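You operate a simulated robot arm through the tools that you are given. There is no shell and no other tool. Be economical: measure what you need, move in short steps, check, and stop when the job is done.

You run a simulated robot arm. Do the job below in one go: nothing can be reset, and whatever is moved stays where it is left.

Task
Tamp the garlic level in its pot in the round steel holder, then lid it.
Fine: use the tamper and put it back; squash nothing.

The check looks at the end state, three seconds after you hand in, the way a careful person would. Anything else that was tipped, shoved, dropped, spilled or broken makes it a failure.

Robot
A 7-joint arm with a two-finger parallel gripper, fixed in place. Base frame: the origin is at the foot of the arm, x ahead of it, y to its left, z up; the work surface is at about z = 0. Lengths are in m, angles in rad, forces in N, time in s.
With the tool pointing down near the work surface it reaches from about 0.22 to 0.58 m from the base axis. Its first joint turns from -1.152 to 1.152 rad. Payload 2.5 kg.
The tool frame sits at the grasp point between the pads (the TCP): z along the fingers, y along the line on which they close. The tips reach 0.023 m beyond it. The gripper opens to 0.094 m. The fingers are 0.038 m wide and 0.01 m thick; the gripper's body (0.054 by 0.096 m) begins 0.039 m behind the TCP.
Orientation is told as [roll, pitch, yaw] about the base's x, y, z axes, in that order, counted from this pose: with the fingers straight down and closing along the base's y, the tool's x points along the base's -x, its y along +y and its z along -z.

Tools
- The arm moves only by the tool step_arm. Its argument "plan" is a list of rows, each a list of 3 entries, a list of its own where there are three numbers: the turn, a rotation vector about the base's x, y, z in units of 5 degrees (1.0 is 5 degrees), then the shift along the base's x, y, z in units of 20 mm (1.0 is 20 mm), then the gripper command, from -1 (fully open) to 1 (shut), values between in proportion. In form: [[[rx, ry, rz], [tx, ty, tz], grip], ...]. A call has 1 to 12 rows; each row shifts and turns the commanded pose from where the row before left it. A call with a number of a shift or a turn outside -1 to 1 is refused whole. A row lasts 0.2 s, in which the tool goes at most 0.05 m and 0.15 rad; a call with a longer step from one row to the next is refused whole, and so is a gripper value outside its range. A pose out of reach is approached as far as the arm can. The call stops where the force on the tool passes 50 N (or 10 N more than at its start, if that is more) or the arm is blocked; 0.2 s more then pass. Each finger travels about 0.108 m/s and halts on what it meets, pressing with about 27 N; the grip force reading is that of the motor and also rises with nothing between the fingers. The clock runs only during rows and for 0.2 s after the last one: add rows that do not move to give the fingers time. The reply holds the time, the measured pose of the TCP, the force on the tool along the base axes, the opening and the grip force, in the units named above and with some noise.
- Cameras (640 x 400 px; columns grow to the right, rows downward): "scene" is fixed at [0.114, -0.4002, 0.5563]; the picture's right is [0.88, -0.47, 0.00], its down [-0.21, -0.39, -0.90] and it looks along [0.42, 0.79, -0.44] (base axes); focal length 310 px, centre (320, 200). "wrist" rides on the gripper at [-0.039, 0, -0.044] in the tool frame; the picture's right is [0.00, -1.00, 0.00], its down [0.97, 0.00, -0.24] and it looks along [0.24, 0.00, 0.97] (tool axes); focal length 218 px, centre (320, 200).
- snapshot(camera): a new picture of that camera. It takes no simulated time.
- point_at(camera, pixels): for up to 12 pixels [column, row] of the newest picture of that camera ("zoom" is the newest enlarged one), the place [x, y, z] in the base frame of the surface seen there, good to about 0.002 m. It takes no simulated time.
- enlarge(camera, box): a new picture of the part [left, top, right, bottom] of that camera's present view, enlarged. It takes no simulated time.
- sign_off(): hands the job in; it is judged then, once.

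Keep the steps short. Do not move on a guess: measure, check each grasp and each placing, and mend mistakes. In all there are 80 turns and 54 pictures (those below and enlarged ones count). Leave the gripper open and the arm clear of the work at the hand-in unless told otherwise, and finish with a single line.

The tools are called after "Request:" by a JSON object that holds its "method" and its "body". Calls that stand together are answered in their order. step_arm: Moves the arm, as the interface text tells. Its arguments: {"type":"object","properties":{"plan":{"type":"array"}},"required":["plan"]} The other tools are called the same way: snapshot (camera) takes a picture; point_at (camera, pixels) gives the place of the surface under pixels of a picture; enlarge (camera, box) takes an enlarged picture of a part of a camera's view; sign_off () hands the job in.

At the start:

```text
t: 0.0
position: [0.3024, 0.1091, 0.3939]
tcp_rot: [0.0, 0.0, 0.0]
wrist_force: [0.2, 0.0, 0.8]
finger_gap: 0.094
grasp_force: 0.1
```

scene: 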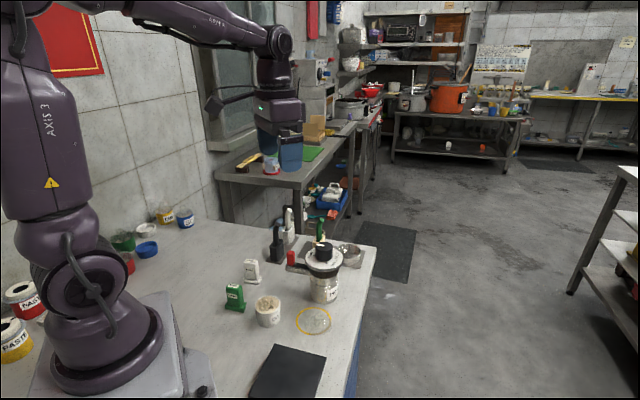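
wrist: 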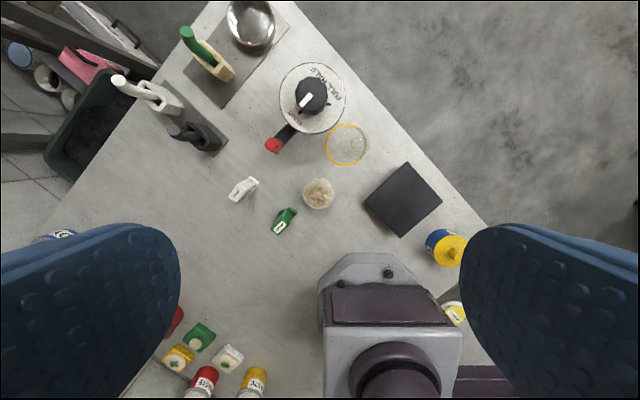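

The pictures show a cup with garlic, a lid-like yellow-rimmed disc, a round device and several upright tools. I'll enlarge both views to tell them apart.

Request:
{"method": "enlarge", "body": {"camera": "scene", "box": [200, 190, 400, 350]}}

Request:
{"method": "enlarge", "body": {"camera": "wrist", "box": [150, 0, 480, 250]}}

```text
2.50 times, centred on (300, 270) of scene
```

zoom: 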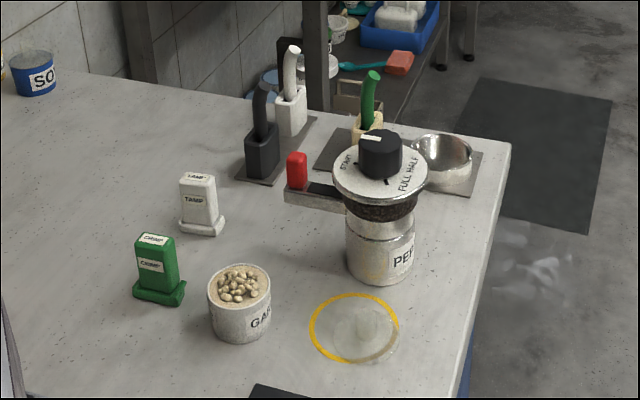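

```text
1.60 times, centred on (315, 125) of wrist
```

zoom: 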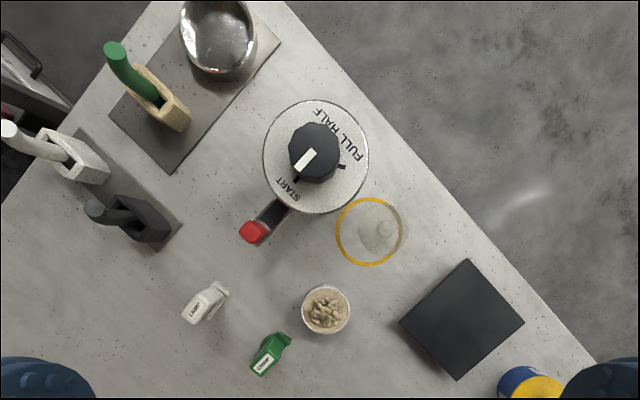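

I see a pot marked "GAR…", a white "TAMP" tool, a green "CRIMP"-like tool, a clear lid with a yellow rim and a steel ring on a mat. I'll measure these in the zoomed wrist view.

Request:
{"method": "point_at", "body": {"camera": "zoom", "pixels": [[326, 310], [303, 310], [350, 310], [326, 287], [326, 333], [205, 302], [219, 292], [368, 232], [380, 230], [218, 40], [184, 40], [268, 360]]}}

Request:
{"method": "enlarge", "body": {"camera": "scene", "box": [300, 225, 380, 275]}}

Request:
{"method": "enlarge", "body": {"camera": "scene", "box": [215, 250, 343, 340]}}

```text
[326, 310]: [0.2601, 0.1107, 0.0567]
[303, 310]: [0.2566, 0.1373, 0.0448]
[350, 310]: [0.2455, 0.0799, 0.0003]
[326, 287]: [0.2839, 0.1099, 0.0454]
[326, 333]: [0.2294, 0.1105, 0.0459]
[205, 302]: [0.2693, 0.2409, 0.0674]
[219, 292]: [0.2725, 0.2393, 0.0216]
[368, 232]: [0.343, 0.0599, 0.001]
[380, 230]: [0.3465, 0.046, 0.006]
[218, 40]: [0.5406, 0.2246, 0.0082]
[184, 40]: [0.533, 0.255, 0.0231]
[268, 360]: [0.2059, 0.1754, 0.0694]
```

```text
8.00 times, centred on (340, 250) of scene
```

zoom: 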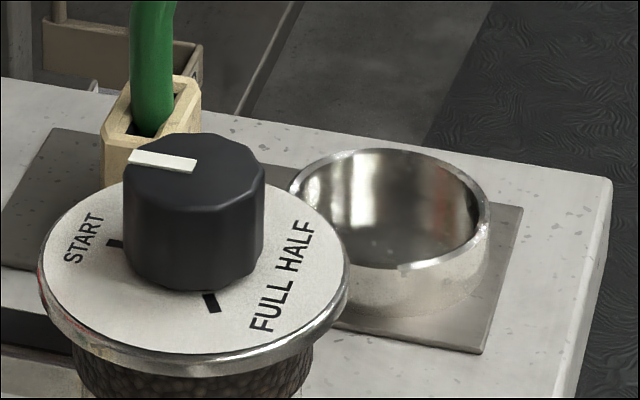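

```text
4.44 times, centred on (279, 295) of scene
```

zoom: 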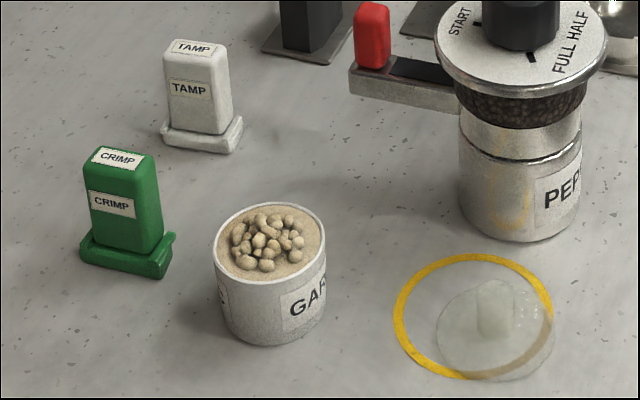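

The steel holder is an empty ring near (0.54, 0.22), and the pot is about 0.054 m wide with its rim at z ≈ 0.045. I'll move at height toward the holder (6 rows of +x/+y) for a closer view.

Request:
{"method": "step_arm", "body": {"plan": [[[0, 0, 0], [1, 0.8, -0.5], -1], [[0, 0, 0], [1, 0.8, -0.5], -1], [[0, 0, 0], [1, 0.8, -0.5], -1], [[0, 0, 0], [1, 0.8, -0.5], -1], [[0, 0, 0], [1, 0.8, -0.5], -1], [[0, 0, 0], [1, 0.8, -0.5], -1], [[0, 0, 0], [1, 0, -0.5], -1], [[0, 0, 0], [1, 0, -0.5], -1]]}}

Request:
{"method": "snapshot", "body": {"camera": "wrist"}}

```text
t: 1.8
position: [0.4629, 0.2055, 0.3114]
tcp_rot: [0.0, 0.0, -0.002]
wrist_force: [-0.5, -0.7, 0.1]
finger_gap: 0.0941
grasp_force: 0.1
```

```text
47 pictures are left
```

wrist: 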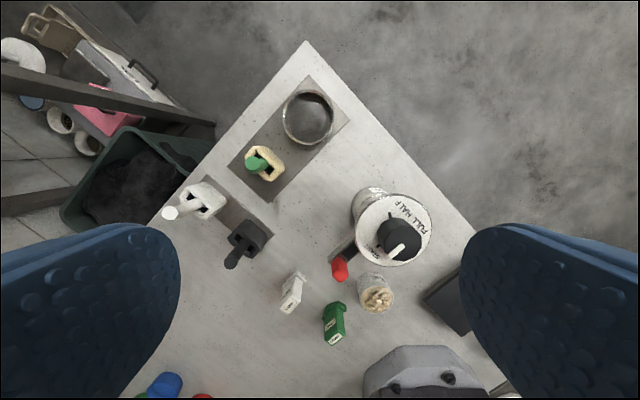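

Request:
{"method": "enlarge", "body": {"camera": "wrist", "box": [150, 70, 390, 220]}}

Request:
{"method": "enlarge", "body": {"camera": "wrist", "box": [230, 180, 470, 350]}}

Request:
{"method": "point_at", "body": {"camera": "wrist", "pixels": [[308, 90], [308, 145], [281, 118], [334, 118], [308, 125], [200, 195], [247, 232], [267, 160], [296, 280], [345, 125], [258, 160], [170, 213]]}}

```text
2.67 times, centred on (270, 145) of wrist
```

zoom: 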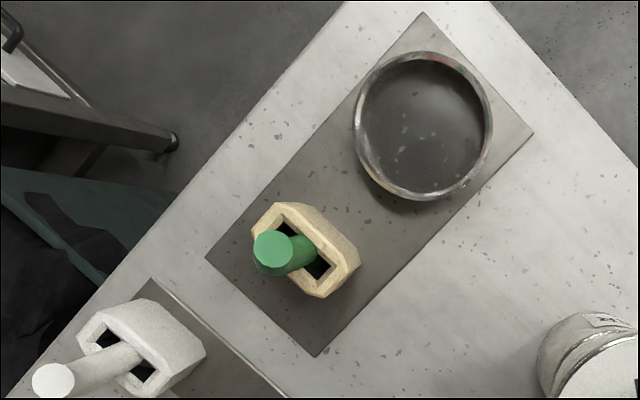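

```text
2.35 times, centred on (350, 265) of wrist
```

zoom: 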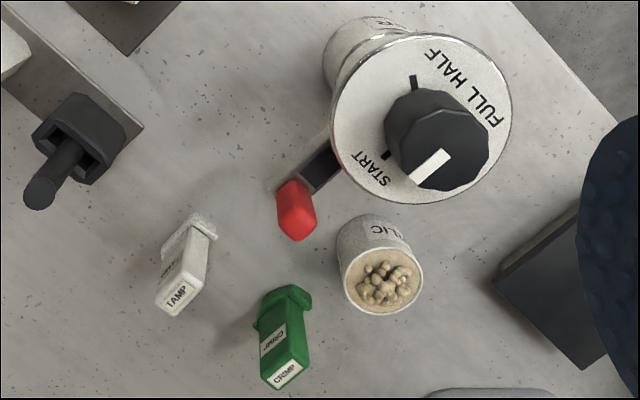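

```text
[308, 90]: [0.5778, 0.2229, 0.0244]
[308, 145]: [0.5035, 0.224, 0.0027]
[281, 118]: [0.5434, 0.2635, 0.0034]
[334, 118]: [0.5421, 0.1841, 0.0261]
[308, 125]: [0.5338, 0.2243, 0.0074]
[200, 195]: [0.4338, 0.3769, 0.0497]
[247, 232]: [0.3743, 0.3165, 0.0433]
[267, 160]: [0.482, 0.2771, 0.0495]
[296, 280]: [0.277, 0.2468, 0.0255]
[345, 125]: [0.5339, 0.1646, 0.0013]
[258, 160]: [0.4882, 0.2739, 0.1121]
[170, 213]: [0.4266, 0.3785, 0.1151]
```

The holder is centred near (0.540, 0.223) with its rim at z ≈ 0.026, close to the reach limit. Next I go back over the TAMP tool and pot (TCP about 0.29, 0.17, 0.25) for a closer look.

Request:
{"method": "step_arm", "body": {"plan": [[[0, 0, 0], [-1, -0.2, -0.3], -1], [[0, 0, 0], [-1, -0.2, -0.3], -1], [[0, 0, 0], [-1, -0.2, -0.3], -1], [[0, 0, 0], [-1, -0.2, -0.3], -1], [[0, 0, 0], [-1, -0.2, -0.3], -1], [[0, 0, 0], [-1, -0.2, -0.3], -1], [[0, 0, 0], [-1, -0.2, -0.3], -1], [[0, 0, 0], [-1, -0.2, -0.5], -1], [[0, 0, 0], [0, 0, -0.4], -1]]}}

Request:
{"method": "snapshot", "body": {"camera": "wrist"}}

Request:
{"method": "enlarge", "body": {"camera": "wrist", "box": [200, 80, 520, 280]}}

```text
t: 3.8
position: [0.3028, 0.1726, 0.2527]
tcp_rot: [0.0, 0.0, -0.002]
wrist_force: [0.2, -0.1, 0.5]
finger_gap: 0.094
grasp_force: 0.0
```

```text
44 pictures are left
```

wrist: 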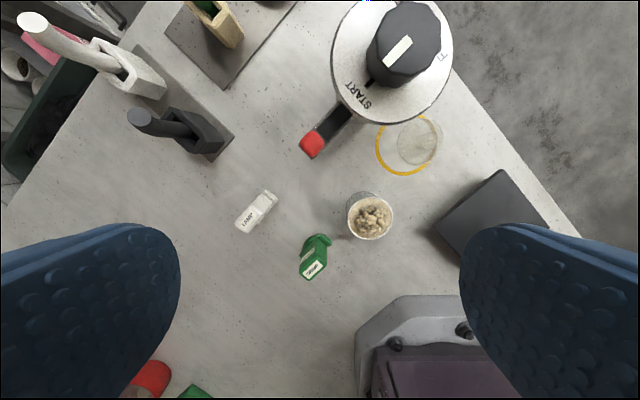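

```text
2.00 times, centred on (360, 180) of wrist
```

zoom: 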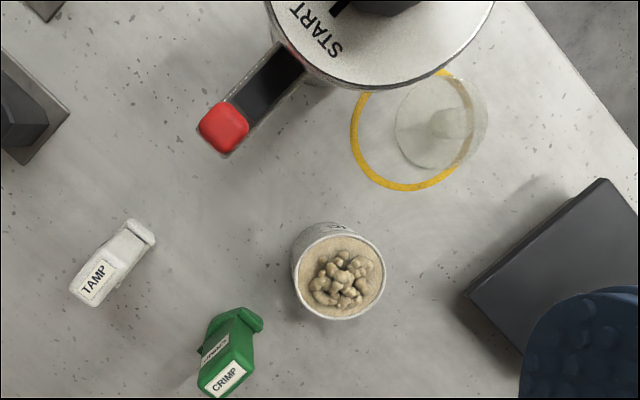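

The lid appears as a clear disc with a knob, sitting off the yellow ring. I'll measure the lid, tamper, pot and lever here.

Request:
{"method": "point_at", "body": {"camera": "zoom", "pixels": [[452, 122], [470, 115], [397, 128], [486, 128], [440, 168], [440, 82], [405, 130], [222, 128], [270, 90], [340, 60], [390, 5], [425, 150]]}}

Request:
{"method": "point_at", "body": {"camera": "zoom", "pixels": [[97, 280], [72, 290], [93, 304], [105, 255], [122, 270], [130, 222], [153, 240], [137, 232], [300, 270], [385, 280], [340, 320], [347, 237]]}}

Request:
{"method": "enlarge", "body": {"camera": "scene", "box": [284, 290, 348, 340]}}

```text
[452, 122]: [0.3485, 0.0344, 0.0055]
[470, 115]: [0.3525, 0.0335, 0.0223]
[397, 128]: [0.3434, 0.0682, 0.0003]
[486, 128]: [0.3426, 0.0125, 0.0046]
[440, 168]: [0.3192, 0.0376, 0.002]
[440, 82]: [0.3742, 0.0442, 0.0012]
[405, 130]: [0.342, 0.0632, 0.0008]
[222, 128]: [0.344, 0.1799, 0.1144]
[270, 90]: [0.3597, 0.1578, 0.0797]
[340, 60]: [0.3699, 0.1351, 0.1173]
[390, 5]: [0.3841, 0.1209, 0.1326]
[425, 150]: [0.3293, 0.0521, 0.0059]
```

```text
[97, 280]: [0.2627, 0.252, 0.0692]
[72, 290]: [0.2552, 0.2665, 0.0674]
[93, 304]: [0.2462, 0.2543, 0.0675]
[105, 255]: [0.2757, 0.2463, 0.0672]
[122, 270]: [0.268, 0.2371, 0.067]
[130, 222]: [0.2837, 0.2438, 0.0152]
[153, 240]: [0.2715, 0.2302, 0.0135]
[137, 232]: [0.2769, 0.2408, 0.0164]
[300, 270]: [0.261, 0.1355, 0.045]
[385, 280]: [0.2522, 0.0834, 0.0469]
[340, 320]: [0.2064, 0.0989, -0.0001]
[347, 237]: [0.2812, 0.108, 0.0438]
```

```text
8.00 times, centred on (316, 315) of scene
```

zoom: 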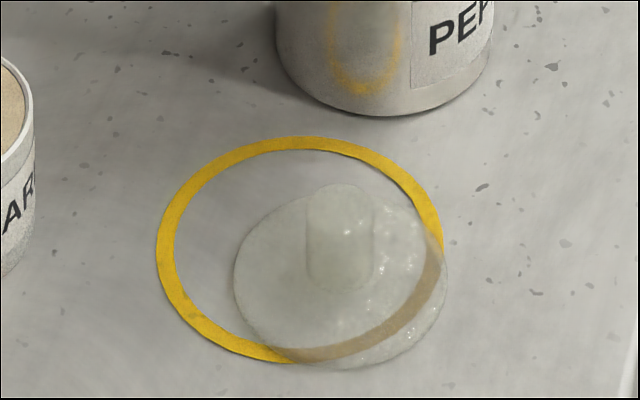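

The lid is about 0.056 m wide with a thin knob and lies near the pepper mill. I'll measure the mill cap and knob to plan clearances, and look at the mill from the side.

Request:
{"method": "point_at", "body": {"camera": "wrist", "pixels": [[452, 60], [450, 30], [334, 45], [345, 90], [380, 121], [425, 110], [400, 20], [370, 5], [440, 60], [345, 10]]}}

Request:
{"method": "snapshot", "body": {"camera": "scene"}}

Request:
{"method": "point_at", "body": {"camera": "scene", "pixels": [[307, 260], [340, 260], [323, 270], [323, 276], [323, 297], [322, 244], [291, 257], [312, 290], [335, 290]]}}

```text
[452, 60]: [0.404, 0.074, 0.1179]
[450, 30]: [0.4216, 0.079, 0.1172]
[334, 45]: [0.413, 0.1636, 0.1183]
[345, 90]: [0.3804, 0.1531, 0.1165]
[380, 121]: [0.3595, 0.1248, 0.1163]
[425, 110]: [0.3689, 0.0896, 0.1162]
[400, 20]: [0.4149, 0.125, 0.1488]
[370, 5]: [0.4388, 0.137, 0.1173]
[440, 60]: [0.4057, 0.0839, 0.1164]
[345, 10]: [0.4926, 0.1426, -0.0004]
```

```text
41 pictures are left
```

scene: 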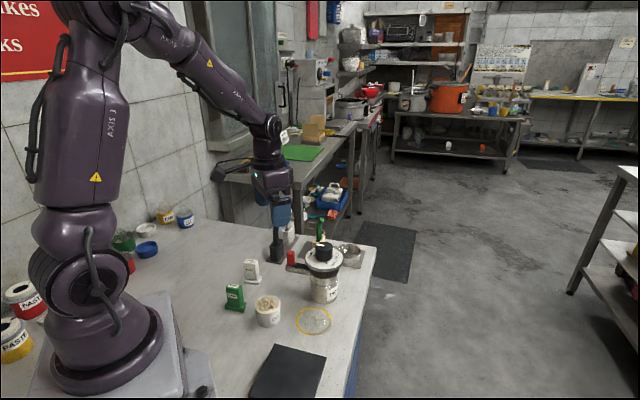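

```text
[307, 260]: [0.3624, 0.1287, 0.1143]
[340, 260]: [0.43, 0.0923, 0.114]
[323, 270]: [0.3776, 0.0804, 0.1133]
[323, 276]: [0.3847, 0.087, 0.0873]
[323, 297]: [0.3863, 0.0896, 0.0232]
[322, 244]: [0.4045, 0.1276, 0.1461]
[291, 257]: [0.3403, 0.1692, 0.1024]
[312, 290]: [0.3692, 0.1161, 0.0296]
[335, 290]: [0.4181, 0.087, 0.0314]
```

The mill cap is at (0.405, 0.119) with radius 0.045, and the pot is at (0.256, 0.110). I'll go above the pot with the tool yawed -45°, so the fingers straddle it clear of CRIMP and the later block, with the gap at about 0.075.

Request:
{"method": "step_arm", "body": {"plan": [[[0, 0, -1], [-0.26, -0.348, -0.57], -0.6], [[0, 0, -1], [-0.26, -0.348, -0.57], -0.6], [[0, 0, -1], [-0.26, -0.348, -0.57], -0.6], [[0, 0, -1], [-0.26, -0.348, -0.57], -0.6], [[0, 0, -1], [-0.26, -0.348, -0.57], -0.6], [[0, 0, -1], [-0.26, -0.348, -0.57], -0.6], [[0, 0, -1], [-0.26, -0.348, -0.57], -0.6], [[0, 0, -1], [-0.26, -0.348, -0.57], -0.6], [[0, 0, -1], [-0.26, -0.348, -0.57], -0.6]]}}

Request:
{"method": "snapshot", "body": {"camera": "wrist"}}

```text
t: 5.8
position: [0.2547, 0.1113, 0.1509]
tcp_rot: [-0.001, 0.0, -0.788]
wrist_force: [-0.3, 0.4, -0.1]
finger_gap: 0.0753
grasp_force: 0.1
```

```text
40 pictures are left
```

wrist: 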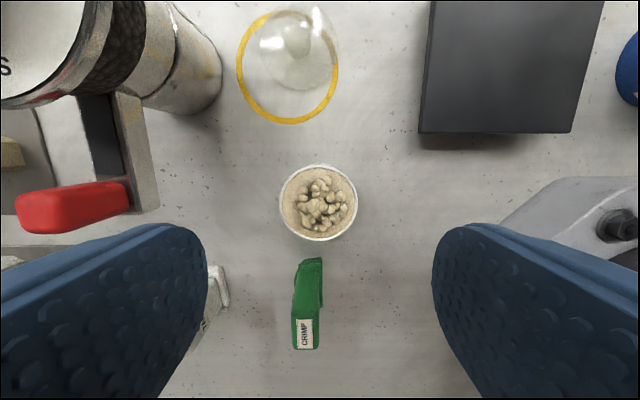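

The pot sits centred at column 319. I'll re-measure its rim points and the garlic from here.

Request:
{"method": "point_at", "body": {"camera": "wrist", "pixels": [[281, 203], [356, 203], [318, 166], [318, 239], [318, 208], [290, 190], [348, 195], [318, 175], [310, 262], [309, 345], [295, 310]]}}

Request:
{"method": "enlarge", "body": {"camera": "wrist", "box": [264, 160, 376, 245]}}

```text
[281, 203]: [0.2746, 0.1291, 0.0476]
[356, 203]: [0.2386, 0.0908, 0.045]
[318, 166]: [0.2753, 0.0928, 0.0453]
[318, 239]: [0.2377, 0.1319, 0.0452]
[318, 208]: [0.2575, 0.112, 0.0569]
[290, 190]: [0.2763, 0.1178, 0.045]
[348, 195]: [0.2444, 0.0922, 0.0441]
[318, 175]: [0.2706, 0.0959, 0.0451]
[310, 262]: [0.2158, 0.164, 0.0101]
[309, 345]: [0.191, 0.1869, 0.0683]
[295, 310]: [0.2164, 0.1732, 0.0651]
```

```text
4.71 times, centred on (320, 202) of wrist
```

zoom: 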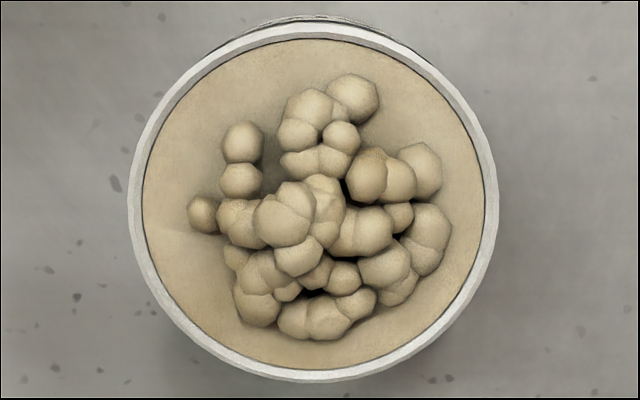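

The pot centre is (0.2565, 0.1107), its rim is at 0.045 and the heap top is at 0.057. I'll go down to TCP z = 0.048 and close gently.

Request:
{"method": "step_arm", "body": {"plan": [[[0, 0, 0], [0.08, -0.03, -0.85], -0.6], [[0, 0, 0], [0, 0, -0.85], -0.6], [[0, 0, 0], [0, 0, -0.85], -0.6], [[0, 0, 0], [0, 0, -0.85], -0.6], [[0, 0, 0], [0, 0, -0.85], -0.6], [[0, 0, 0], [0, 0, -0.85], -0.6], [[0, 0, 0], [0, 0, 0], -0.6]]}}

Request:
{"method": "step_arm", "body": {"plan": [[[0, 0, 0], [0, 0, 0], -0.2], [[0, 0, 0], [0, 0, 0], -0.1], [[0, 0, 0], [0, 0, 0], 0.1], [[0, 0, 0], [0, 0, 0], 0.1]]}}

```text
t: 7.4
position: [0.2585, 0.1084, 0.0479]
tcp_rot: [0.0, -0.001, -0.786]
wrist_force: [0.4, 0.4, -0.6]
finger_gap: 0.0752
grasp_force: 0.0
```

```text
t: 8.4
position: [0.2579, 0.1101, 0.0476]
tcp_rot: [-0.001, 0.0, -0.786]
wrist_force: [-0.5, 0.4, 0.3]
finger_gap: 0.0548
grasp_force: 27.5
```

Grip is at 0.0548 with 27.5 N, so the pot is held. I'll lift it straight up to about z = 0.23.

Request:
{"method": "step_arm", "body": {"plan": [[[0, 0, 0], [0, 0, 0.4], 0.1], [[0, 0, 0], [0, 0, 0.7], 0.1], [[0, 0, 0], [0, 0, 0.9], 0.1], [[0, 0, 0], [0, 0, 1], 0.1], [[0, 0, 0], [0, 0, 1], 0.1], [[0, 0, 0], [0, 0, 1], 0.1], [[0, 0, 0], [0, 0, 1], 0.1], [[0, 0, 0], [0, 0, 1], 0.1], [[0, 0, 0], [0, 0, 1], 0.1], [[0, 0, 0], [0, 0, 0.8], 0.1], [[0, 0, 0], [0, 0, 0.4], 0.1]]}}

Request:
{"method": "snapshot", "body": {"camera": "wrist"}}

```text
t: 10.8
position: [0.2566, 0.1093, 0.2334]
tcp_rot: [0.001, 0.001, -0.785]
wrist_force: [-0.9, 0.0, -0.4]
finger_gap: 0.0546
grasp_force: 27.6
```

```text
38 pictures are left
```

wrist: 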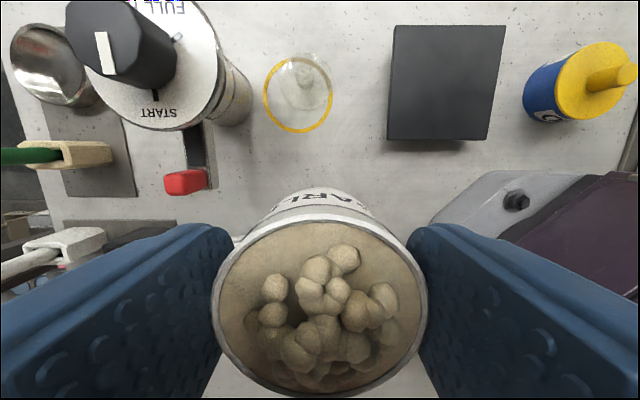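

The pot is held level and the heap is intact. I'll carry it high toward the holder, stopping short at about (0.497, 0.205).

Request:
{"method": "step_arm", "body": {"plan": [[[0, 0, 0], [0.5, 0.23, 0], 0.1], [[0, 0, 0], [1, 0.4, 0], 0.1], [[0, 0, 0], [1, 0.4, 0], 0.1], [[0, 0, 0], [1, 0.4, 0], 0.1], [[0, 0, 0], [1, 0.4, 0], 0.1], [[0, 0, 0], [1, 0.4, 0], 0.1], [[0, 0, 0], [1, 0.4, 0], 0.1], [[0, 0, 0], [1, 0.4, 0], 0.1], [[0, 0, 0], [1, 0.4, 0], 0.1], [[0, 0, 0], [1, 0.4, 0], 0.1], [[0, 0, 0], [1, 0.4, 0], 0.1], [[0, 0, 0], [0.5, 0.2, 0], 0.1]]}}

Request:
{"method": "snapshot", "body": {"camera": "wrist"}}

```text
t: 13.4
position: [0.4783, 0.1988, 0.2322]
tcp_rot: [0.0, 0.0, -0.784]
wrist_force: [0.5, 0.0, -1.1]
finger_gap: 0.0546
grasp_force: 27.0
```

```text
37 pictures are left
```

wrist: 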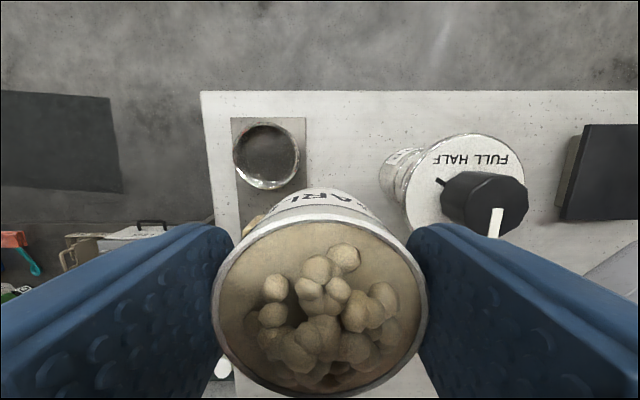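

The holder is in view at (267, 155). I'll enlarge it and measure its rim all round.

Request:
{"method": "enlarge", "body": {"camera": "wrist", "box": [217, 108, 317, 198]}}

Request:
{"method": "point_at", "body": {"camera": "wrist", "pixels": [[235, 152], [298, 158], [267, 125], [265, 185], [266, 155], [266, 140], [280, 160], [250, 150], [235, 205], [302, 122]]}}

```text
4.44 times, centred on (267, 153) of wrist
```

zoom: 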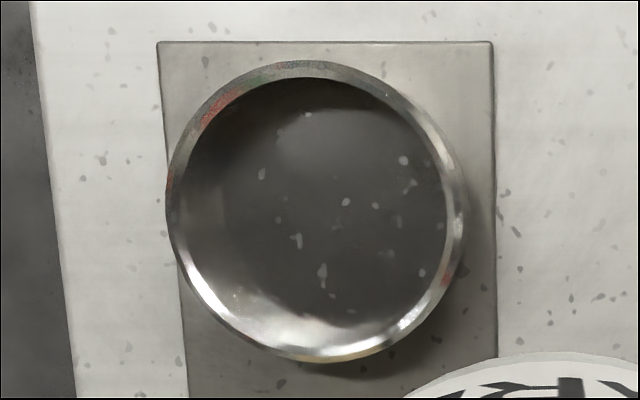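

```text
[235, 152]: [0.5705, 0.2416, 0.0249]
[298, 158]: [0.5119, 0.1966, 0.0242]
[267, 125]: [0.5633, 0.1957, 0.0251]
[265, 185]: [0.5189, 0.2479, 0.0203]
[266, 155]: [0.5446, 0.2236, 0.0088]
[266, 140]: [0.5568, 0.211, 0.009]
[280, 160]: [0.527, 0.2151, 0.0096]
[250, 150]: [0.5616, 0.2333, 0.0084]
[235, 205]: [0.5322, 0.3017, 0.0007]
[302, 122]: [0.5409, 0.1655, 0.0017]
```

The holder centre is ≈ (0.540, 0.222), its floor is at 0.009, its rim at 0.025 and its inner radius is about 0.034. I'll move above it to TCP (0.539, 0.2205) and down to z = 0.13.

Request:
{"method": "step_arm", "body": {"plan": [[[0, 0, 0], [0.75, 0.27, 0], 0.1], [[0, 0, 0], [0.75, 0.27, 0], 0.1], [[0, 0, 0], [0.75, 0.27, 0], 0.1], [[0, 0, 0], [0.75, 0.27, 0], 0.1], [[0, 0, 0], [0, 0, -0.7], 0.1], [[0, 0, 0], [0, 0, -1], 0.1], [[0, 0, 0], [0, 0, -1], 0.1], [[0, 0, 0], [0, 0, -1], 0.1], [[0, 0, 0], [0, 0, -1], 0.1], [[0, 0, 0], [0, 0, -0.5], 0.1], [[0, 0, 0], [0, 0, 0], 0.1]]}}

Request:
{"method": "enlarge", "body": {"camera": "scene", "box": [290, 190, 390, 275]}}

```text
t: 15.8
position: [0.5361, 0.2207, 0.1269]
tcp_rot: [0.0, 0.001, -0.785]
wrist_force: [-0.5, 0.6, -1.5]
finger_gap: 0.0544
grasp_force: 27.1
```

```text
4.71 times, centred on (340, 232) of scene
```

zoom: 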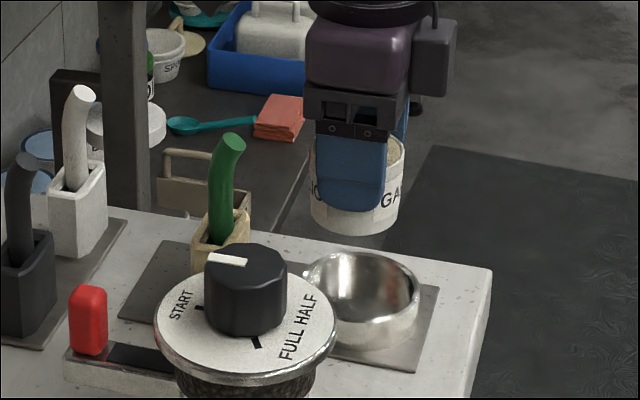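

The pot is above the holder at (0.536, 0.221). I'll lower it slowly to z ≈ 0.062.

Request:
{"method": "step_arm", "body": {"plan": [[[0, 0, 0], [0.1, 0, -0.5], 0.1], [[0, 0, 0], [0, 0, -0.5], 0.1], [[0, 0, 0], [0, 0, -0.5], 0.1], [[0, 0, 0], [0, 0, -0.5], 0.1], [[0, 0, 0], [0, 0, -0.5], 0.1], [[0, 0, 0], [0, 0, -0.4], 0.1], [[0, 0, 0], [0, 0, -0.2], 0.1], [[0, 0, 0], [0, 0, 0], 0.1]]}}

Request:
{"method": "enlarge", "body": {"camera": "scene", "box": [310, 215, 380, 275]}}

Request:
{"method": "snapshot", "body": {"camera": "wrist"}}

```text
t: 17.6
position: [0.5393, 0.2204, 0.0662]
tcp_rot: [0.0, 0.001, -0.786]
wrist_force: [-1.1, 0.2, -0.5]
finger_gap: 0.0547
grasp_force: 27.4
```

```text
6.67 times, centred on (345, 245) of scene
```

zoom: 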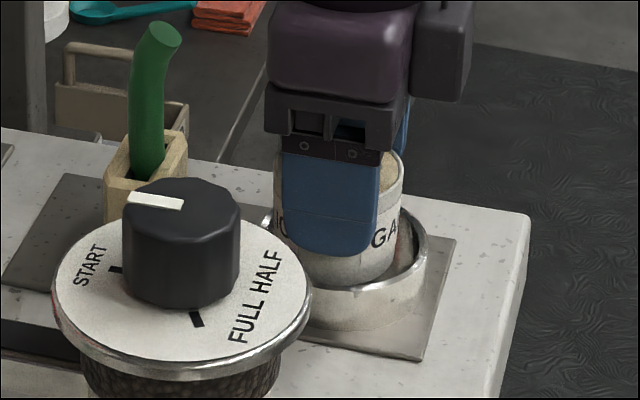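

```text
33 pictures are left
```

wrist: 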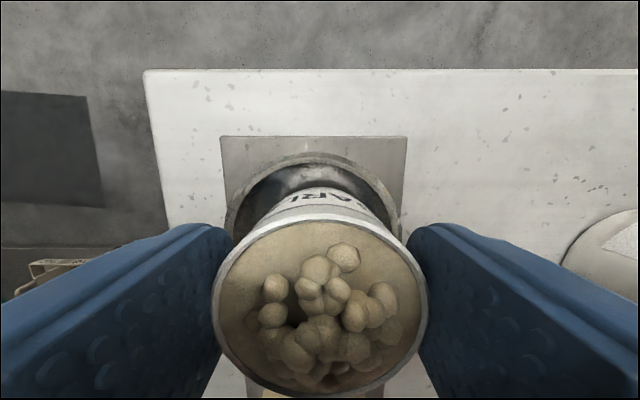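

The pot is entering the ring centred. I'll lower it about 9 mm in 1.5–2 mm steps, then read the force.

Request:
{"method": "step_arm", "body": {"plan": [[[0, 0, 0], [0, 0, -0.15], 0.1], [[0, 0, 0], [0, 0, -0.1], 0.1], [[0, 0, 0], [0, 0, -0.1], 0.1], [[0, 0, 0], [0, 0, -0.05], 0.1], [[0, 0, 0], [0, 0, 0], 0.1]]}}

```text
t: 18.8
position: [0.5404, 0.2209, 0.058]
tcp_rot: [-0.001, -0.001, -0.786]
wrist_force: [0.8, 0.1, -0.6]
finger_gap: 0.0547
grasp_force: 27.0
```

No contact yet at z = 0.058. I'll lower a little more in 1 mm steps.

Request:
{"method": "step_arm", "body": {"plan": [[[0, 0, 0], [0, 0, -0.05], 0.1], [[0, 0, 0], [0, 0, 0], 0.1], [[0, 0, 0], [0, 0, -0.05], 0.1], [[0, 0, 0], [0, 0, 0], 0.1]]}}

```text
t: 19.8
position: [0.538, 0.2201, 0.0557]
tcp_rot: [0.0, 0.0, -0.785]
wrist_force: [0.6, -0.1, -0.9]
finger_gap: 0.0543
grasp_force: 26.7
```

Request:
{"method": "step_arm", "body": {"plan": [[[0, 0, 0], [0, 0, -0.05], 0.1], [[0, 0, 0], [0, 0, 0], 0.1]]}}

Request:
{"method": "enlarge", "body": {"camera": "scene", "box": [325, 225, 375, 270]}}

```text
t: 20.4
position: [0.539, 0.2199, 0.0553]
tcp_rot: [0.001, 0.001, -0.786]
wrist_force: [-2.3, -0.7, 7.2]
finger_gap: 0.0547
grasp_force: 26.8
```

```text
8.89 times, centred on (350, 248) of scene
```

zoom: 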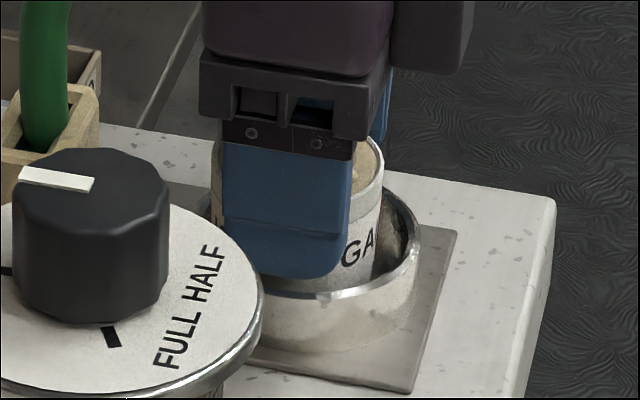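

Contact reads 7 N at z = 0.055, so the pot is on the floor of the holder. I'll open slowly to a gap of about 0.075 and then rise.

Request:
{"method": "step_arm", "body": {"plan": [[[0, 0, 0], [0, 0, 0.03], -0.15], [[0, 0, 0], [0, 0, 0], -0.3], [[0, 0, 0], [0, 0, 0], -0.5], [[0, 0, 0], [0, 0, 0], -0.6], [[0, 0, 0], [0, 0, 0.5], -0.6], [[0, 0, 0], [0, 0, 1], -0.6], [[0, 0, 0], [0, 0, 1], -0.6], [[0, 0, 0], [0, 0, 1], -0.6], [[0, 0, 0], [0, 0, 1], -0.6], [[0, 0, 0], [0, 0, 1], -0.6]]}}

Request:
{"method": "snapshot", "body": {"camera": "wrist"}}

```text
t: 22.6
position: [0.5397, 0.2201, 0.1649]
tcp_rot: [-0.001, -0.001, -0.784]
wrist_force: [-0.5, 0.4, -0.8]
finger_gap: 0.0751
grasp_force: 0.1
```

```text
31 pictures are left
```

wrist: 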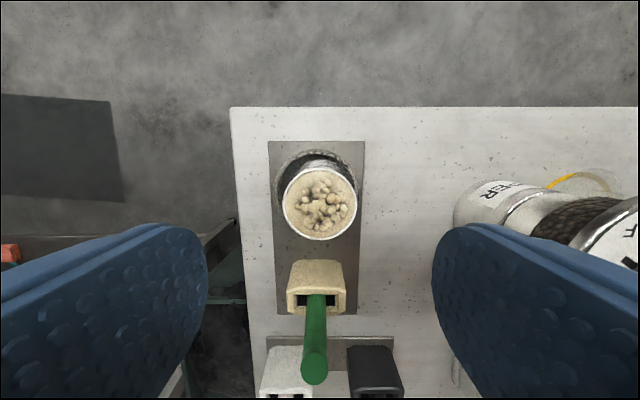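

Request:
{"method": "point_at", "body": {"camera": "wrist", "pixels": [[285, 204], [354, 204], [320, 168], [320, 238], [320, 205], [320, 175], [295, 190], [345, 190], [320, 230]]}}

Request:
{"method": "enlarge", "body": {"camera": "wrist", "box": [264, 140, 376, 245]}}

```text
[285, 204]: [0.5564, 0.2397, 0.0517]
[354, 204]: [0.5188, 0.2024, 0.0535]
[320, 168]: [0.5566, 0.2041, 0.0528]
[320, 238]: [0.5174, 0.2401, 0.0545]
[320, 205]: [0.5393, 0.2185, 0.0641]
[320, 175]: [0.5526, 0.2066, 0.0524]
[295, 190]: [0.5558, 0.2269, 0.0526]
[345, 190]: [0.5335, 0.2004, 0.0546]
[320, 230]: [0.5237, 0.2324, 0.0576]
```

```text
3.81 times, centred on (320, 192) of wrist
```

zoom: 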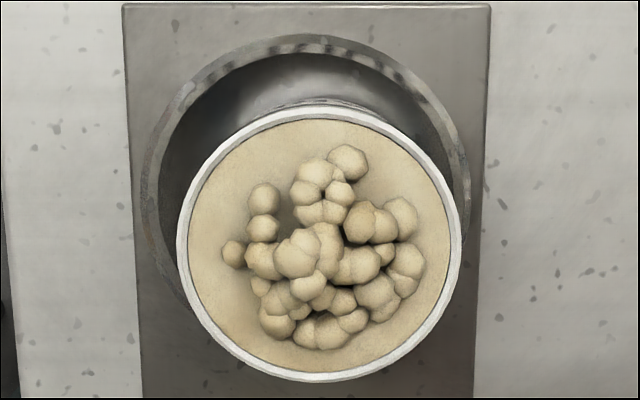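

The pot stands level in the holder at (0.5375, 0.2215) with its rim at 0.053. Now I go to the white TAMP tool, keeping yaw -45° and rising to 0.2 on the way.

Request:
{"method": "step_arm", "body": {"plan": [[[0, 0, 0], [0, 0, 1], -0.6], [[0, 0, 0], [0, 0, 0.8], -0.6], [[0, 0, 0], [-1, 0.1, 0], -0.6], [[0, 0, 0], [-1, 0.1, 0], -0.6], [[0, 0, 0], [-1, 0.1, 0], -0.6], [[0, 0, 0], [-1, 0.1, 0], -0.6], [[0, 0, 0], [-1, 0.1, 0], -0.6], [[0, 0, 0], [-1, 0.1, 0], -0.6], [[0, 0, 0], [-1, 0.1, 0], -0.6], [[0, 0, 0], [-1, 0.1, 0], -0.6], [[0, 0, 0], [-1, 0.1, 0], -0.6], [[0, 0, 0], [-1, 0.1, 0], -0.6]]}}

Request:
{"method": "step_arm", "body": {"plan": [[[0, 0, 0], [-1, 0.2, 0], -0.6], [[0, 0, 0], [-1, 0.2, 0], -0.6], [[0, 0, 0], [-1, 0.1, -0.5], -0.6], [[0, 0, 0], [-0.8, 0.1, -0.5], -0.6], [[0, 0, 0], [0, 0, -0.5], -0.6], [[0, 0, 0], [0, 0, 0], -0.6]]}}

Request:
{"method": "snapshot", "body": {"camera": "wrist"}}

```text
t: 25.2
position: [0.3393, 0.2395, 0.2011]
tcp_rot: [-0.001, 0.002, -0.785]
wrist_force: [0.1, -0.2, -1.1]
finger_gap: 0.0753
grasp_force: 0.0
```

```text
t: 26.6
position: [0.2641, 0.2517, 0.1717]
tcp_rot: [0.003, -0.002, -0.785]
wrist_force: [0.0, 0.7, 0.1]
finger_gap: 0.0752
grasp_force: 0.1
```

```text
29 pictures are left
```

wrist: 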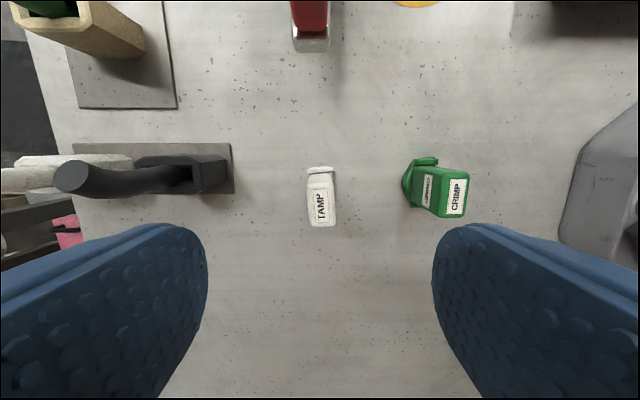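

TAMP is nearly aligned with the closing direction. I'll enlarge it and measure its corners.

Request:
{"method": "enlarge", "body": {"camera": "wrist", "box": [280, 155, 360, 235]}}

Request:
{"method": "point_at", "body": {"camera": "wrist", "pixels": [[309, 188], [332, 188], [310, 224], [334, 223], [321, 206], [308, 170], [332, 169], [320, 169], [310, 178], [332, 178]]}}

Request:
{"method": "enlarge", "body": {"camera": "scene", "box": [225, 250, 275, 290]}}

```text
5.00 times, centred on (320, 195) of wrist
```

zoom: 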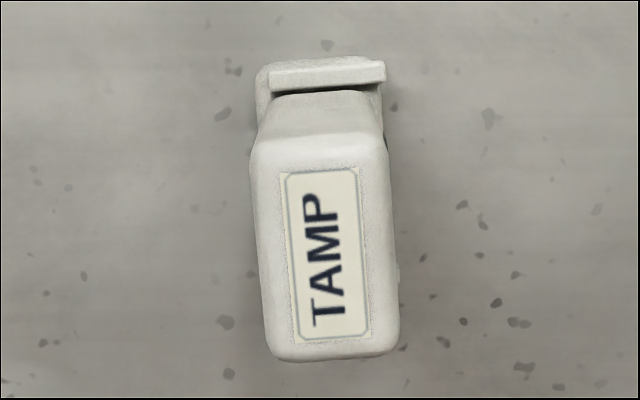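

```text
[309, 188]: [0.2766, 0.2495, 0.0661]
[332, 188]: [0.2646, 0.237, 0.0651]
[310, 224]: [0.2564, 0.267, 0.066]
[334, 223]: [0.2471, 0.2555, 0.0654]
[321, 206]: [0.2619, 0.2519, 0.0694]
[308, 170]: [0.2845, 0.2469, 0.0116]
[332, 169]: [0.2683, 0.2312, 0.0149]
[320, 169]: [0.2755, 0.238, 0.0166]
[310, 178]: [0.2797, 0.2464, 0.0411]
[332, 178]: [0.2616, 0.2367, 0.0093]
```

```text
10.00 times, centred on (250, 270) of scene
```

zoom: 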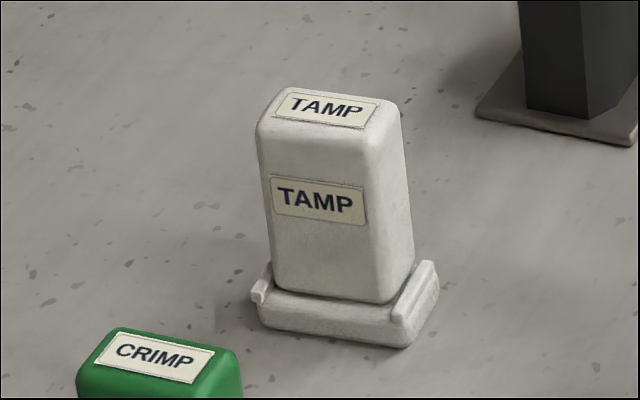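

The TAMP block, about 0.029 × 0.017 m with its top at 0.068, stands on a lipped foot centred at about (0.2612, 0.2523). I'll narrow the gap to 0.052 and go down to TCP z = 0.046, tips just above the foot's lips.

Request:
{"method": "step_arm", "body": {"plan": [[[0, 0, 0], [-0.07, 0.03, -0.8], -0.1], [[0, 0, 0], [-0.07, 0.0, -0.8], -0.1], [[0, 0, 0], [0, 0, -0.8], -0.1], [[0, 0, 0], [0, 0, -0.8], -0.1], [[0, 0, 0], [0, 0, -0.8], -0.1], [[0, 0, 0], [0, 0, 0], -0.1]]}}

Request:
{"method": "snapshot", "body": {"camera": "wrist"}}

```text
t: 28.0
position: [0.2611, 0.2533, 0.0909]
tcp_rot: [0.001, 0.0, -0.785]
wrist_force: [1.8, 0.9, 0.6]
finger_gap: 0.0516
grasp_force: 0.2
```

```text
26 pictures are left
```

wrist: 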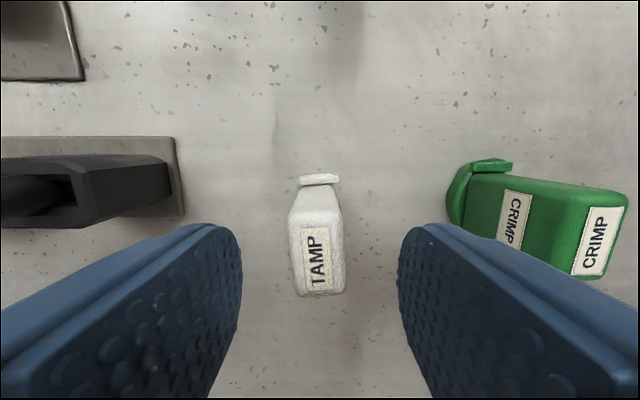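

The tool is between the fingers at column 318. I'll descend 45 mm and close.

Request:
{"method": "step_arm", "body": {"plan": [[[0, 0, 0], [0, 0, -0.7], -0.1], [[0, 0, 0], [0, 0, -0.7], -0.1], [[0, 0, 0], [0, 0, -0.6], -0.1], [[0, 0, 0], [0, 0, -0.25], -0.1], [[0, 0, 0], [0, 0, 0], -0.1]]}}

Request:
{"method": "step_arm", "body": {"plan": [[[0, 0, 0], [0, 0, 0], 0.2], [[0, 0, 0], [0, 0, 0], 0.4], [[0, 0, 0], [0, 0, 0], 0.6], [[0, 0, 0], [0, 0, 0], 0.8], [[0, 0, 0], [0, 0, 0], 0.8]]}}

```text
t: 29.2
position: [0.261, 0.2528, 0.0473]
tcp_rot: [0.0, 0.0, -0.784]
wrist_force: [-0.3, -0.4, 0.3]
finger_gap: 0.0517
grasp_force: 0.1
```

```text
t: 30.4
position: [0.2616, 0.2538, 0.0471]
tcp_rot: [0.0, -0.001, -0.786]
wrist_force: [0.0, 0.2, 0.6]
finger_gap: 0.0199
grasp_force: 27.2
```

Grip holds at 0.0199 with 27 N. I'll lift 40 mm and look at what came up.

Request:
{"method": "step_arm", "body": {"plan": [[[0, 0, 0], [0, 0, 0.3], 0.8], [[0, 0, 0], [0, 0, 0.7], 0.8], [[0, 0, 0], [0, 0, 1], 0.8], [[0, 0, 0], [0, 0, 0.5], 0.8], [[0, 0, 0], [0, 0, 0], 0.8]]}}

Request:
{"method": "enlarge", "body": {"camera": "scene", "box": [215, 225, 295, 290]}}

```text
t: 31.6
position: [0.2608, 0.2525, 0.0967]
tcp_rot: [-0.001, 0.0, -0.786]
wrist_force: [-0.7, -0.2, 0.4]
finger_gap: 0.0198
grasp_force: 27.0
```

```text
6.15 times, centred on (255, 258) of scene
```

zoom: 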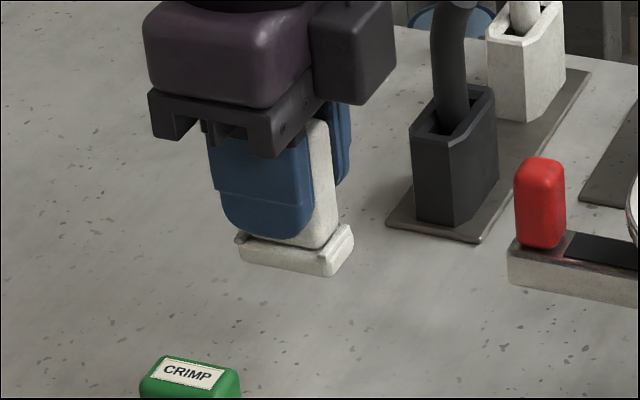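

The whole tamper with its foot came up. I'll raise it to 0.2 and carry it toward the holder along y ≈ 0.25 → 0.22.

Request:
{"method": "step_arm", "body": {"plan": [[[0, 0, 0], [0, 0, 0.8], 0.8], [[0, 0, 0], [0, 0, 1], 0.8], [[0, 0, 0], [0, 0, 1], 0.8], [[0, 0, 0], [0, 0, 1], 0.8], [[0, 0, 0], [0, 0, 1], 0.8], [[0, 0, 0], [0, 0, 0.6], 0.8], [[0, 0, 0], [0.6, -0.1, 0], 0.8], [[0, 0, 0], [1, -0.1, 0], 0.8], [[0, 0, 0], [1, -0.1, 0], 0.8], [[0, 0, 0], [1, -0.1, 0], 0.8], [[0, 0, 0], [1, -0.1, 0], 0.8], [[0, 0, 0], [1, -0.1, 0], 0.8]]}}

Request:
{"method": "step_arm", "body": {"plan": [[[0, 0, 0], [1, -0.1, 0], 0.8], [[0, 0, 0], [1, -0.1, 0], 0.8], [[0, 0, 0], [1, -0.1, 0], 0.8], [[0, 0, 0], [1, -0.1, 0], 0.8], [[0, 0, 0], [1, -0.1, 0], 0.8], [[0, 0, 0], [1, -0.15, 0], 0.8], [[0, 0, 0], [1, -0.15, 0], 0.8], [[0, 0, 0], [0.8, -0.15, 0], 0.8], [[0, 0, 0], [0.4, -0.15, 0], 0.8], [[0, 0, 0], [0, 0, 0], 0.8]]}}

Request:
{"method": "snapshot", "body": {"camera": "wrist"}}

```text
t: 34.2
position: [0.3731, 0.2412, 0.2056]
tcp_rot: [0.0, 0.0, -0.786]
wrist_force: [-0.7, 0.1, -1.5]
finger_gap: 0.0194
grasp_force: 26.9
```

```text
t: 36.4
position: [0.5373, 0.2189, 0.2046]
tcp_rot: [0.0, 0.0, -0.786]
wrist_force: [0.0, 0.1, -0.2]
finger_gap: 0.0195
grasp_force: 27.4
```

```text
24 pictures are left
```

wrist: 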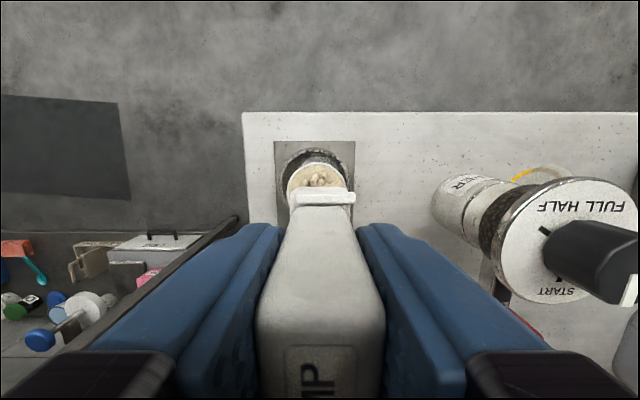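

Pot is at (0.5375, 0.2215) and the tool at (0.537, 0.219). I'll correct 2 mm in y and lower to z ≈ 0.123, still about 12 mm above the heap.

Request:
{"method": "step_arm", "body": {"plan": [[[0, 0, 0], [0, 0.1, -0.6], 0.8], [[0, 0, 0], [0, 0, -0.9], 0.8], [[0, 0, 0], [0, 0, -0.9], 0.8], [[0, 0, 0], [0, 0, -0.9], 0.8], [[0, 0, 0], [0, 0, -0.5], 0.8], [[0, 0, 0], [0, 0, -0.25], 0.8], [[0, 0, 0], [0, 0, 0], 0.8]]}}

Request:
{"method": "enlarge", "body": {"camera": "scene", "box": [310, 205, 380, 265]}}

Request:
{"method": "enlarge", "body": {"camera": "wrist", "box": [250, 120, 390, 240]}}

```text
t: 38.0
position: [0.5372, 0.2228, 0.123]
tcp_rot: [0.001, -0.001, -0.786]
wrist_force: [0.4, -0.4, -0.8]
finger_gap: 0.0194
grasp_force: 26.8
```

```text
6.67 times, centred on (345, 235) of scene
```

zoom: 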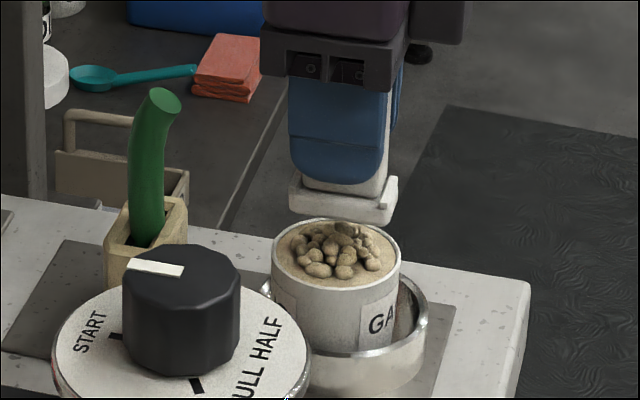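

```text
3.33 times, centred on (320, 180) of wrist
```

zoom: 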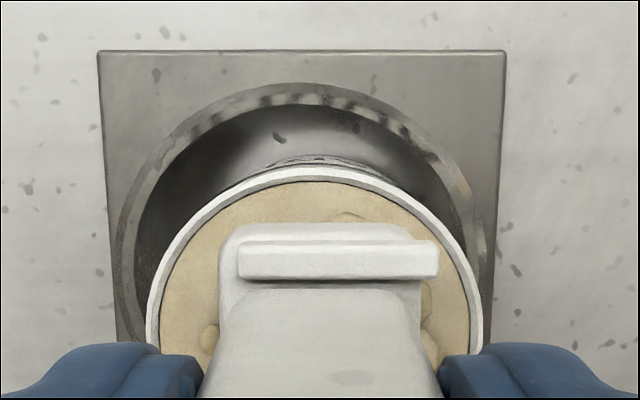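

The tamper is centred over the heap. I'll lower 10 mm, then go in 1 mm steps reading the force.

Request:
{"method": "step_arm", "body": {"plan": [[[0, 0, 0], [0, 0, -0.25], 0.8], [[0, 0, 0], [0, 0, -0.2], 0.8], [[0, 0, 0], [0, 0, -0.05], 0.8], [[0, 0, 0], [0, 0, -0.05], 0.8], [[0, 0, 0], [0, 0, 0], 0.8]]}}

Request:
{"method": "step_arm", "body": {"plan": [[[0, 0, 0], [0, 0, -0.05], 0.8], [[0, 0, 0], [0, 0, -0.05], 0.8], [[0, 0, 0], [0, 0, -0.05], 0.8], [[0, 0, 0], [0, 0, 0], 0.8]]}}

```text
t: 39.2
position: [0.5367, 0.221, 0.1124]
tcp_rot: [0.0, 0.001, -0.784]
wrist_force: [0.1, -0.1, 0.1]
finger_gap: 0.0194
grasp_force: 26.9
```

```text
t: 40.2
position: [0.5361, 0.2208, 0.1093]
tcp_rot: [0.001, 0.001, -0.785]
wrist_force: [-0.2, 0.0, 0.1]
finger_gap: 0.0195
grasp_force: 26.7
```

No force yet at z = 0.109. I'll continue in 1 mm steps.

Request:
{"method": "step_arm", "body": {"plan": [[[0, 0, 0], [0, 0, -0.05], 0.8], [[0, 0, 0], [0, 0, -0.05], 0.8], [[0, 0, 0], [0, 0, -0.05], 0.8], [[0, 0, 0], [0, 0, 0], 0.8]]}}

Request:
{"method": "enlarge", "body": {"camera": "scene", "box": [325, 225, 375, 265]}}

```text
t: 41.2
position: [0.5378, 0.2204, 0.1058]
tcp_rot: [0.001, 0.0, -0.785]
wrist_force: [0.2, -0.3, -0.1]
finger_gap: 0.0194
grasp_force: 27.3
```

```text
10.00 times, centred on (350, 245) of scene
```

zoom: 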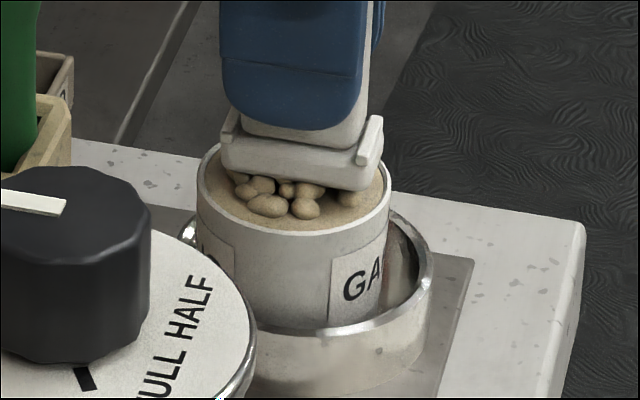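

The foot is at the cloves with no force registered. I'll press on in 1 mm steps toward the rim level (TCP ≈ 0.101).

Request:
{"method": "step_arm", "body": {"plan": [[[0, 0, 0], [0, 0, -0.05], 0.8], [[0, 0, 0], [0, 0, -0.05], 0.8], [[0, 0, 0], [0, 0, 0], 0.8]]}}

Request:
{"method": "step_arm", "body": {"plan": [[[0, 0, 0], [0, 0, -0.05], 0.8], [[0, 0, 0], [0, 0, -0.05], 0.8], [[0, 0, 0], [0, 0, 0], 0.8]]}}

```text
t: 42.0
position: [0.5363, 0.2217, 0.1043]
tcp_rot: [0.0, 0.001, -0.786]
wrist_force: [0.3, -0.7, -0.7]
finger_gap: 0.0197
grasp_force: 27.3
```

```text
t: 42.8
position: [0.5371, 0.2213, 0.1033]
tcp_rot: [0.001, 0.001, -0.785]
wrist_force: [0.1, 0.5, -0.5]
finger_gap: 0.0193
grasp_force: 26.8
```

Request:
{"method": "step_arm", "body": {"plan": [[[0, 0, 0], [0, 0, -0.05], 0.8], [[0, 0, 0], [0, 0, -0.05], 0.8], [[0, 0, 0], [0, 0, 0], 0.8]]}}

Request:
{"method": "enlarge", "body": {"camera": "scene", "box": [325, 225, 375, 265]}}

```text
t: 43.6
position: [0.5366, 0.221, 0.1008]
tcp_rot: [-0.001, 0.001, -0.783]
wrist_force: [0.2, 0.3, -1.0]
finger_gap: 0.0197
grasp_force: 26.8
```

```text
10.00 times, centred on (350, 245) of scene
```

zoom: 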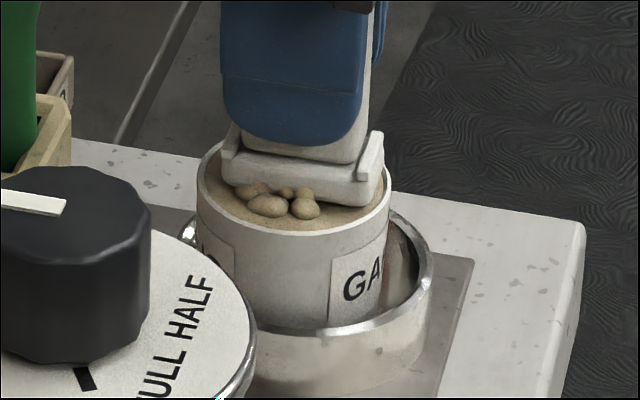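

Request:
{"method": "step_arm", "body": {"plan": [[[0, 0, 0], [0, 0, -0.05], 0.8], [[0, 0, 0], [0, 0, 0], 0.8]]}}

Request:
{"method": "step_arm", "body": {"plan": [[[0, 0, 0], [0, 0, -0.05], 0.8], [[0, 0, 0], [0, 0, 0], 0.8]]}}

```text
t: 44.2
position: [0.5359, 0.221, 0.0996]
tcp_rot: [0.0, 0.001, -0.786]
wrist_force: [-0.9, 1.1, 0.3]
finger_gap: 0.0196
grasp_force: 27.1
```

```text
t: 44.8
position: [0.5374, 0.2198, 0.0997]
tcp_rot: [0.0, 0.0, -0.785]
wrist_force: [-1.4, -0.2, 7.1]
finger_gap: 0.0192
grasp_force: 27.1
```

Contact is 7 N at z = 0.0995, with the foot bottom at bed level. I'll lift 35 mm and see how the heap looks.

Request:
{"method": "step_arm", "body": {"plan": [[[0, 0, 0], [0, 0, 0.25], 0.8], [[0, 0, 0], [0, 0, 0.5], 0.8], [[0, 0, 0], [0, 0, 1], 0.8], [[0, 0, 0], [0, 0, 0.5], 0.8], [[0, 0, 0], [0, 0, 0], 0.8]]}}

Request:
{"method": "enlarge", "body": {"camera": "scene", "box": [325, 225, 375, 265]}}

```text
t: 46.0
position: [0.5373, 0.2203, 0.1437]
tcp_rot: [-0.001, 0.001, -0.786]
wrist_force: [0.1, 0.6, -0.6]
finger_gap: 0.0196
grasp_force: 26.7
```

```text
10.00 times, centred on (350, 245) of scene
```

zoom: 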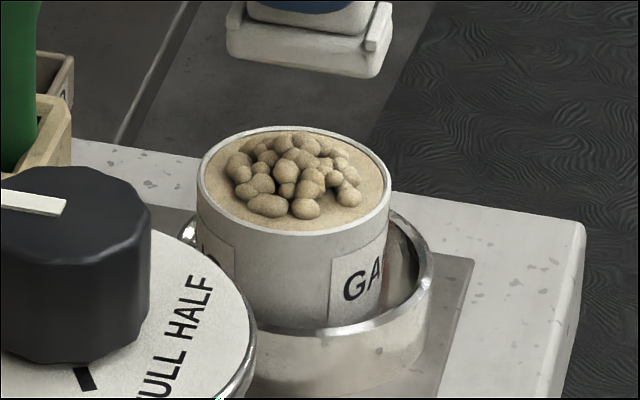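

The cloves still look raised. I'll measure their height against the bed to see whether the press did anything.

Request:
{"method": "point_at", "body": {"camera": "zoom", "pixels": [[287, 170], [285, 190], [305, 140], [305, 210], [350, 195], [240, 172], [320, 180], [225, 190], [370, 170], [300, 233], [268, 205]]}}

```text
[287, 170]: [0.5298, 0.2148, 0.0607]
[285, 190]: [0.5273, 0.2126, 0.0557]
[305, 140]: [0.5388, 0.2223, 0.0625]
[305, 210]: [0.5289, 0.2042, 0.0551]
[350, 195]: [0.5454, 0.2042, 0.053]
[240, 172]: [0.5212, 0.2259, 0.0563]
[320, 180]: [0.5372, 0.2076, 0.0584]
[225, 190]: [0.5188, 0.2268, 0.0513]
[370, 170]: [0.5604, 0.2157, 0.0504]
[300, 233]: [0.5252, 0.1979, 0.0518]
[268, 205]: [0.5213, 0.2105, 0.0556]
```

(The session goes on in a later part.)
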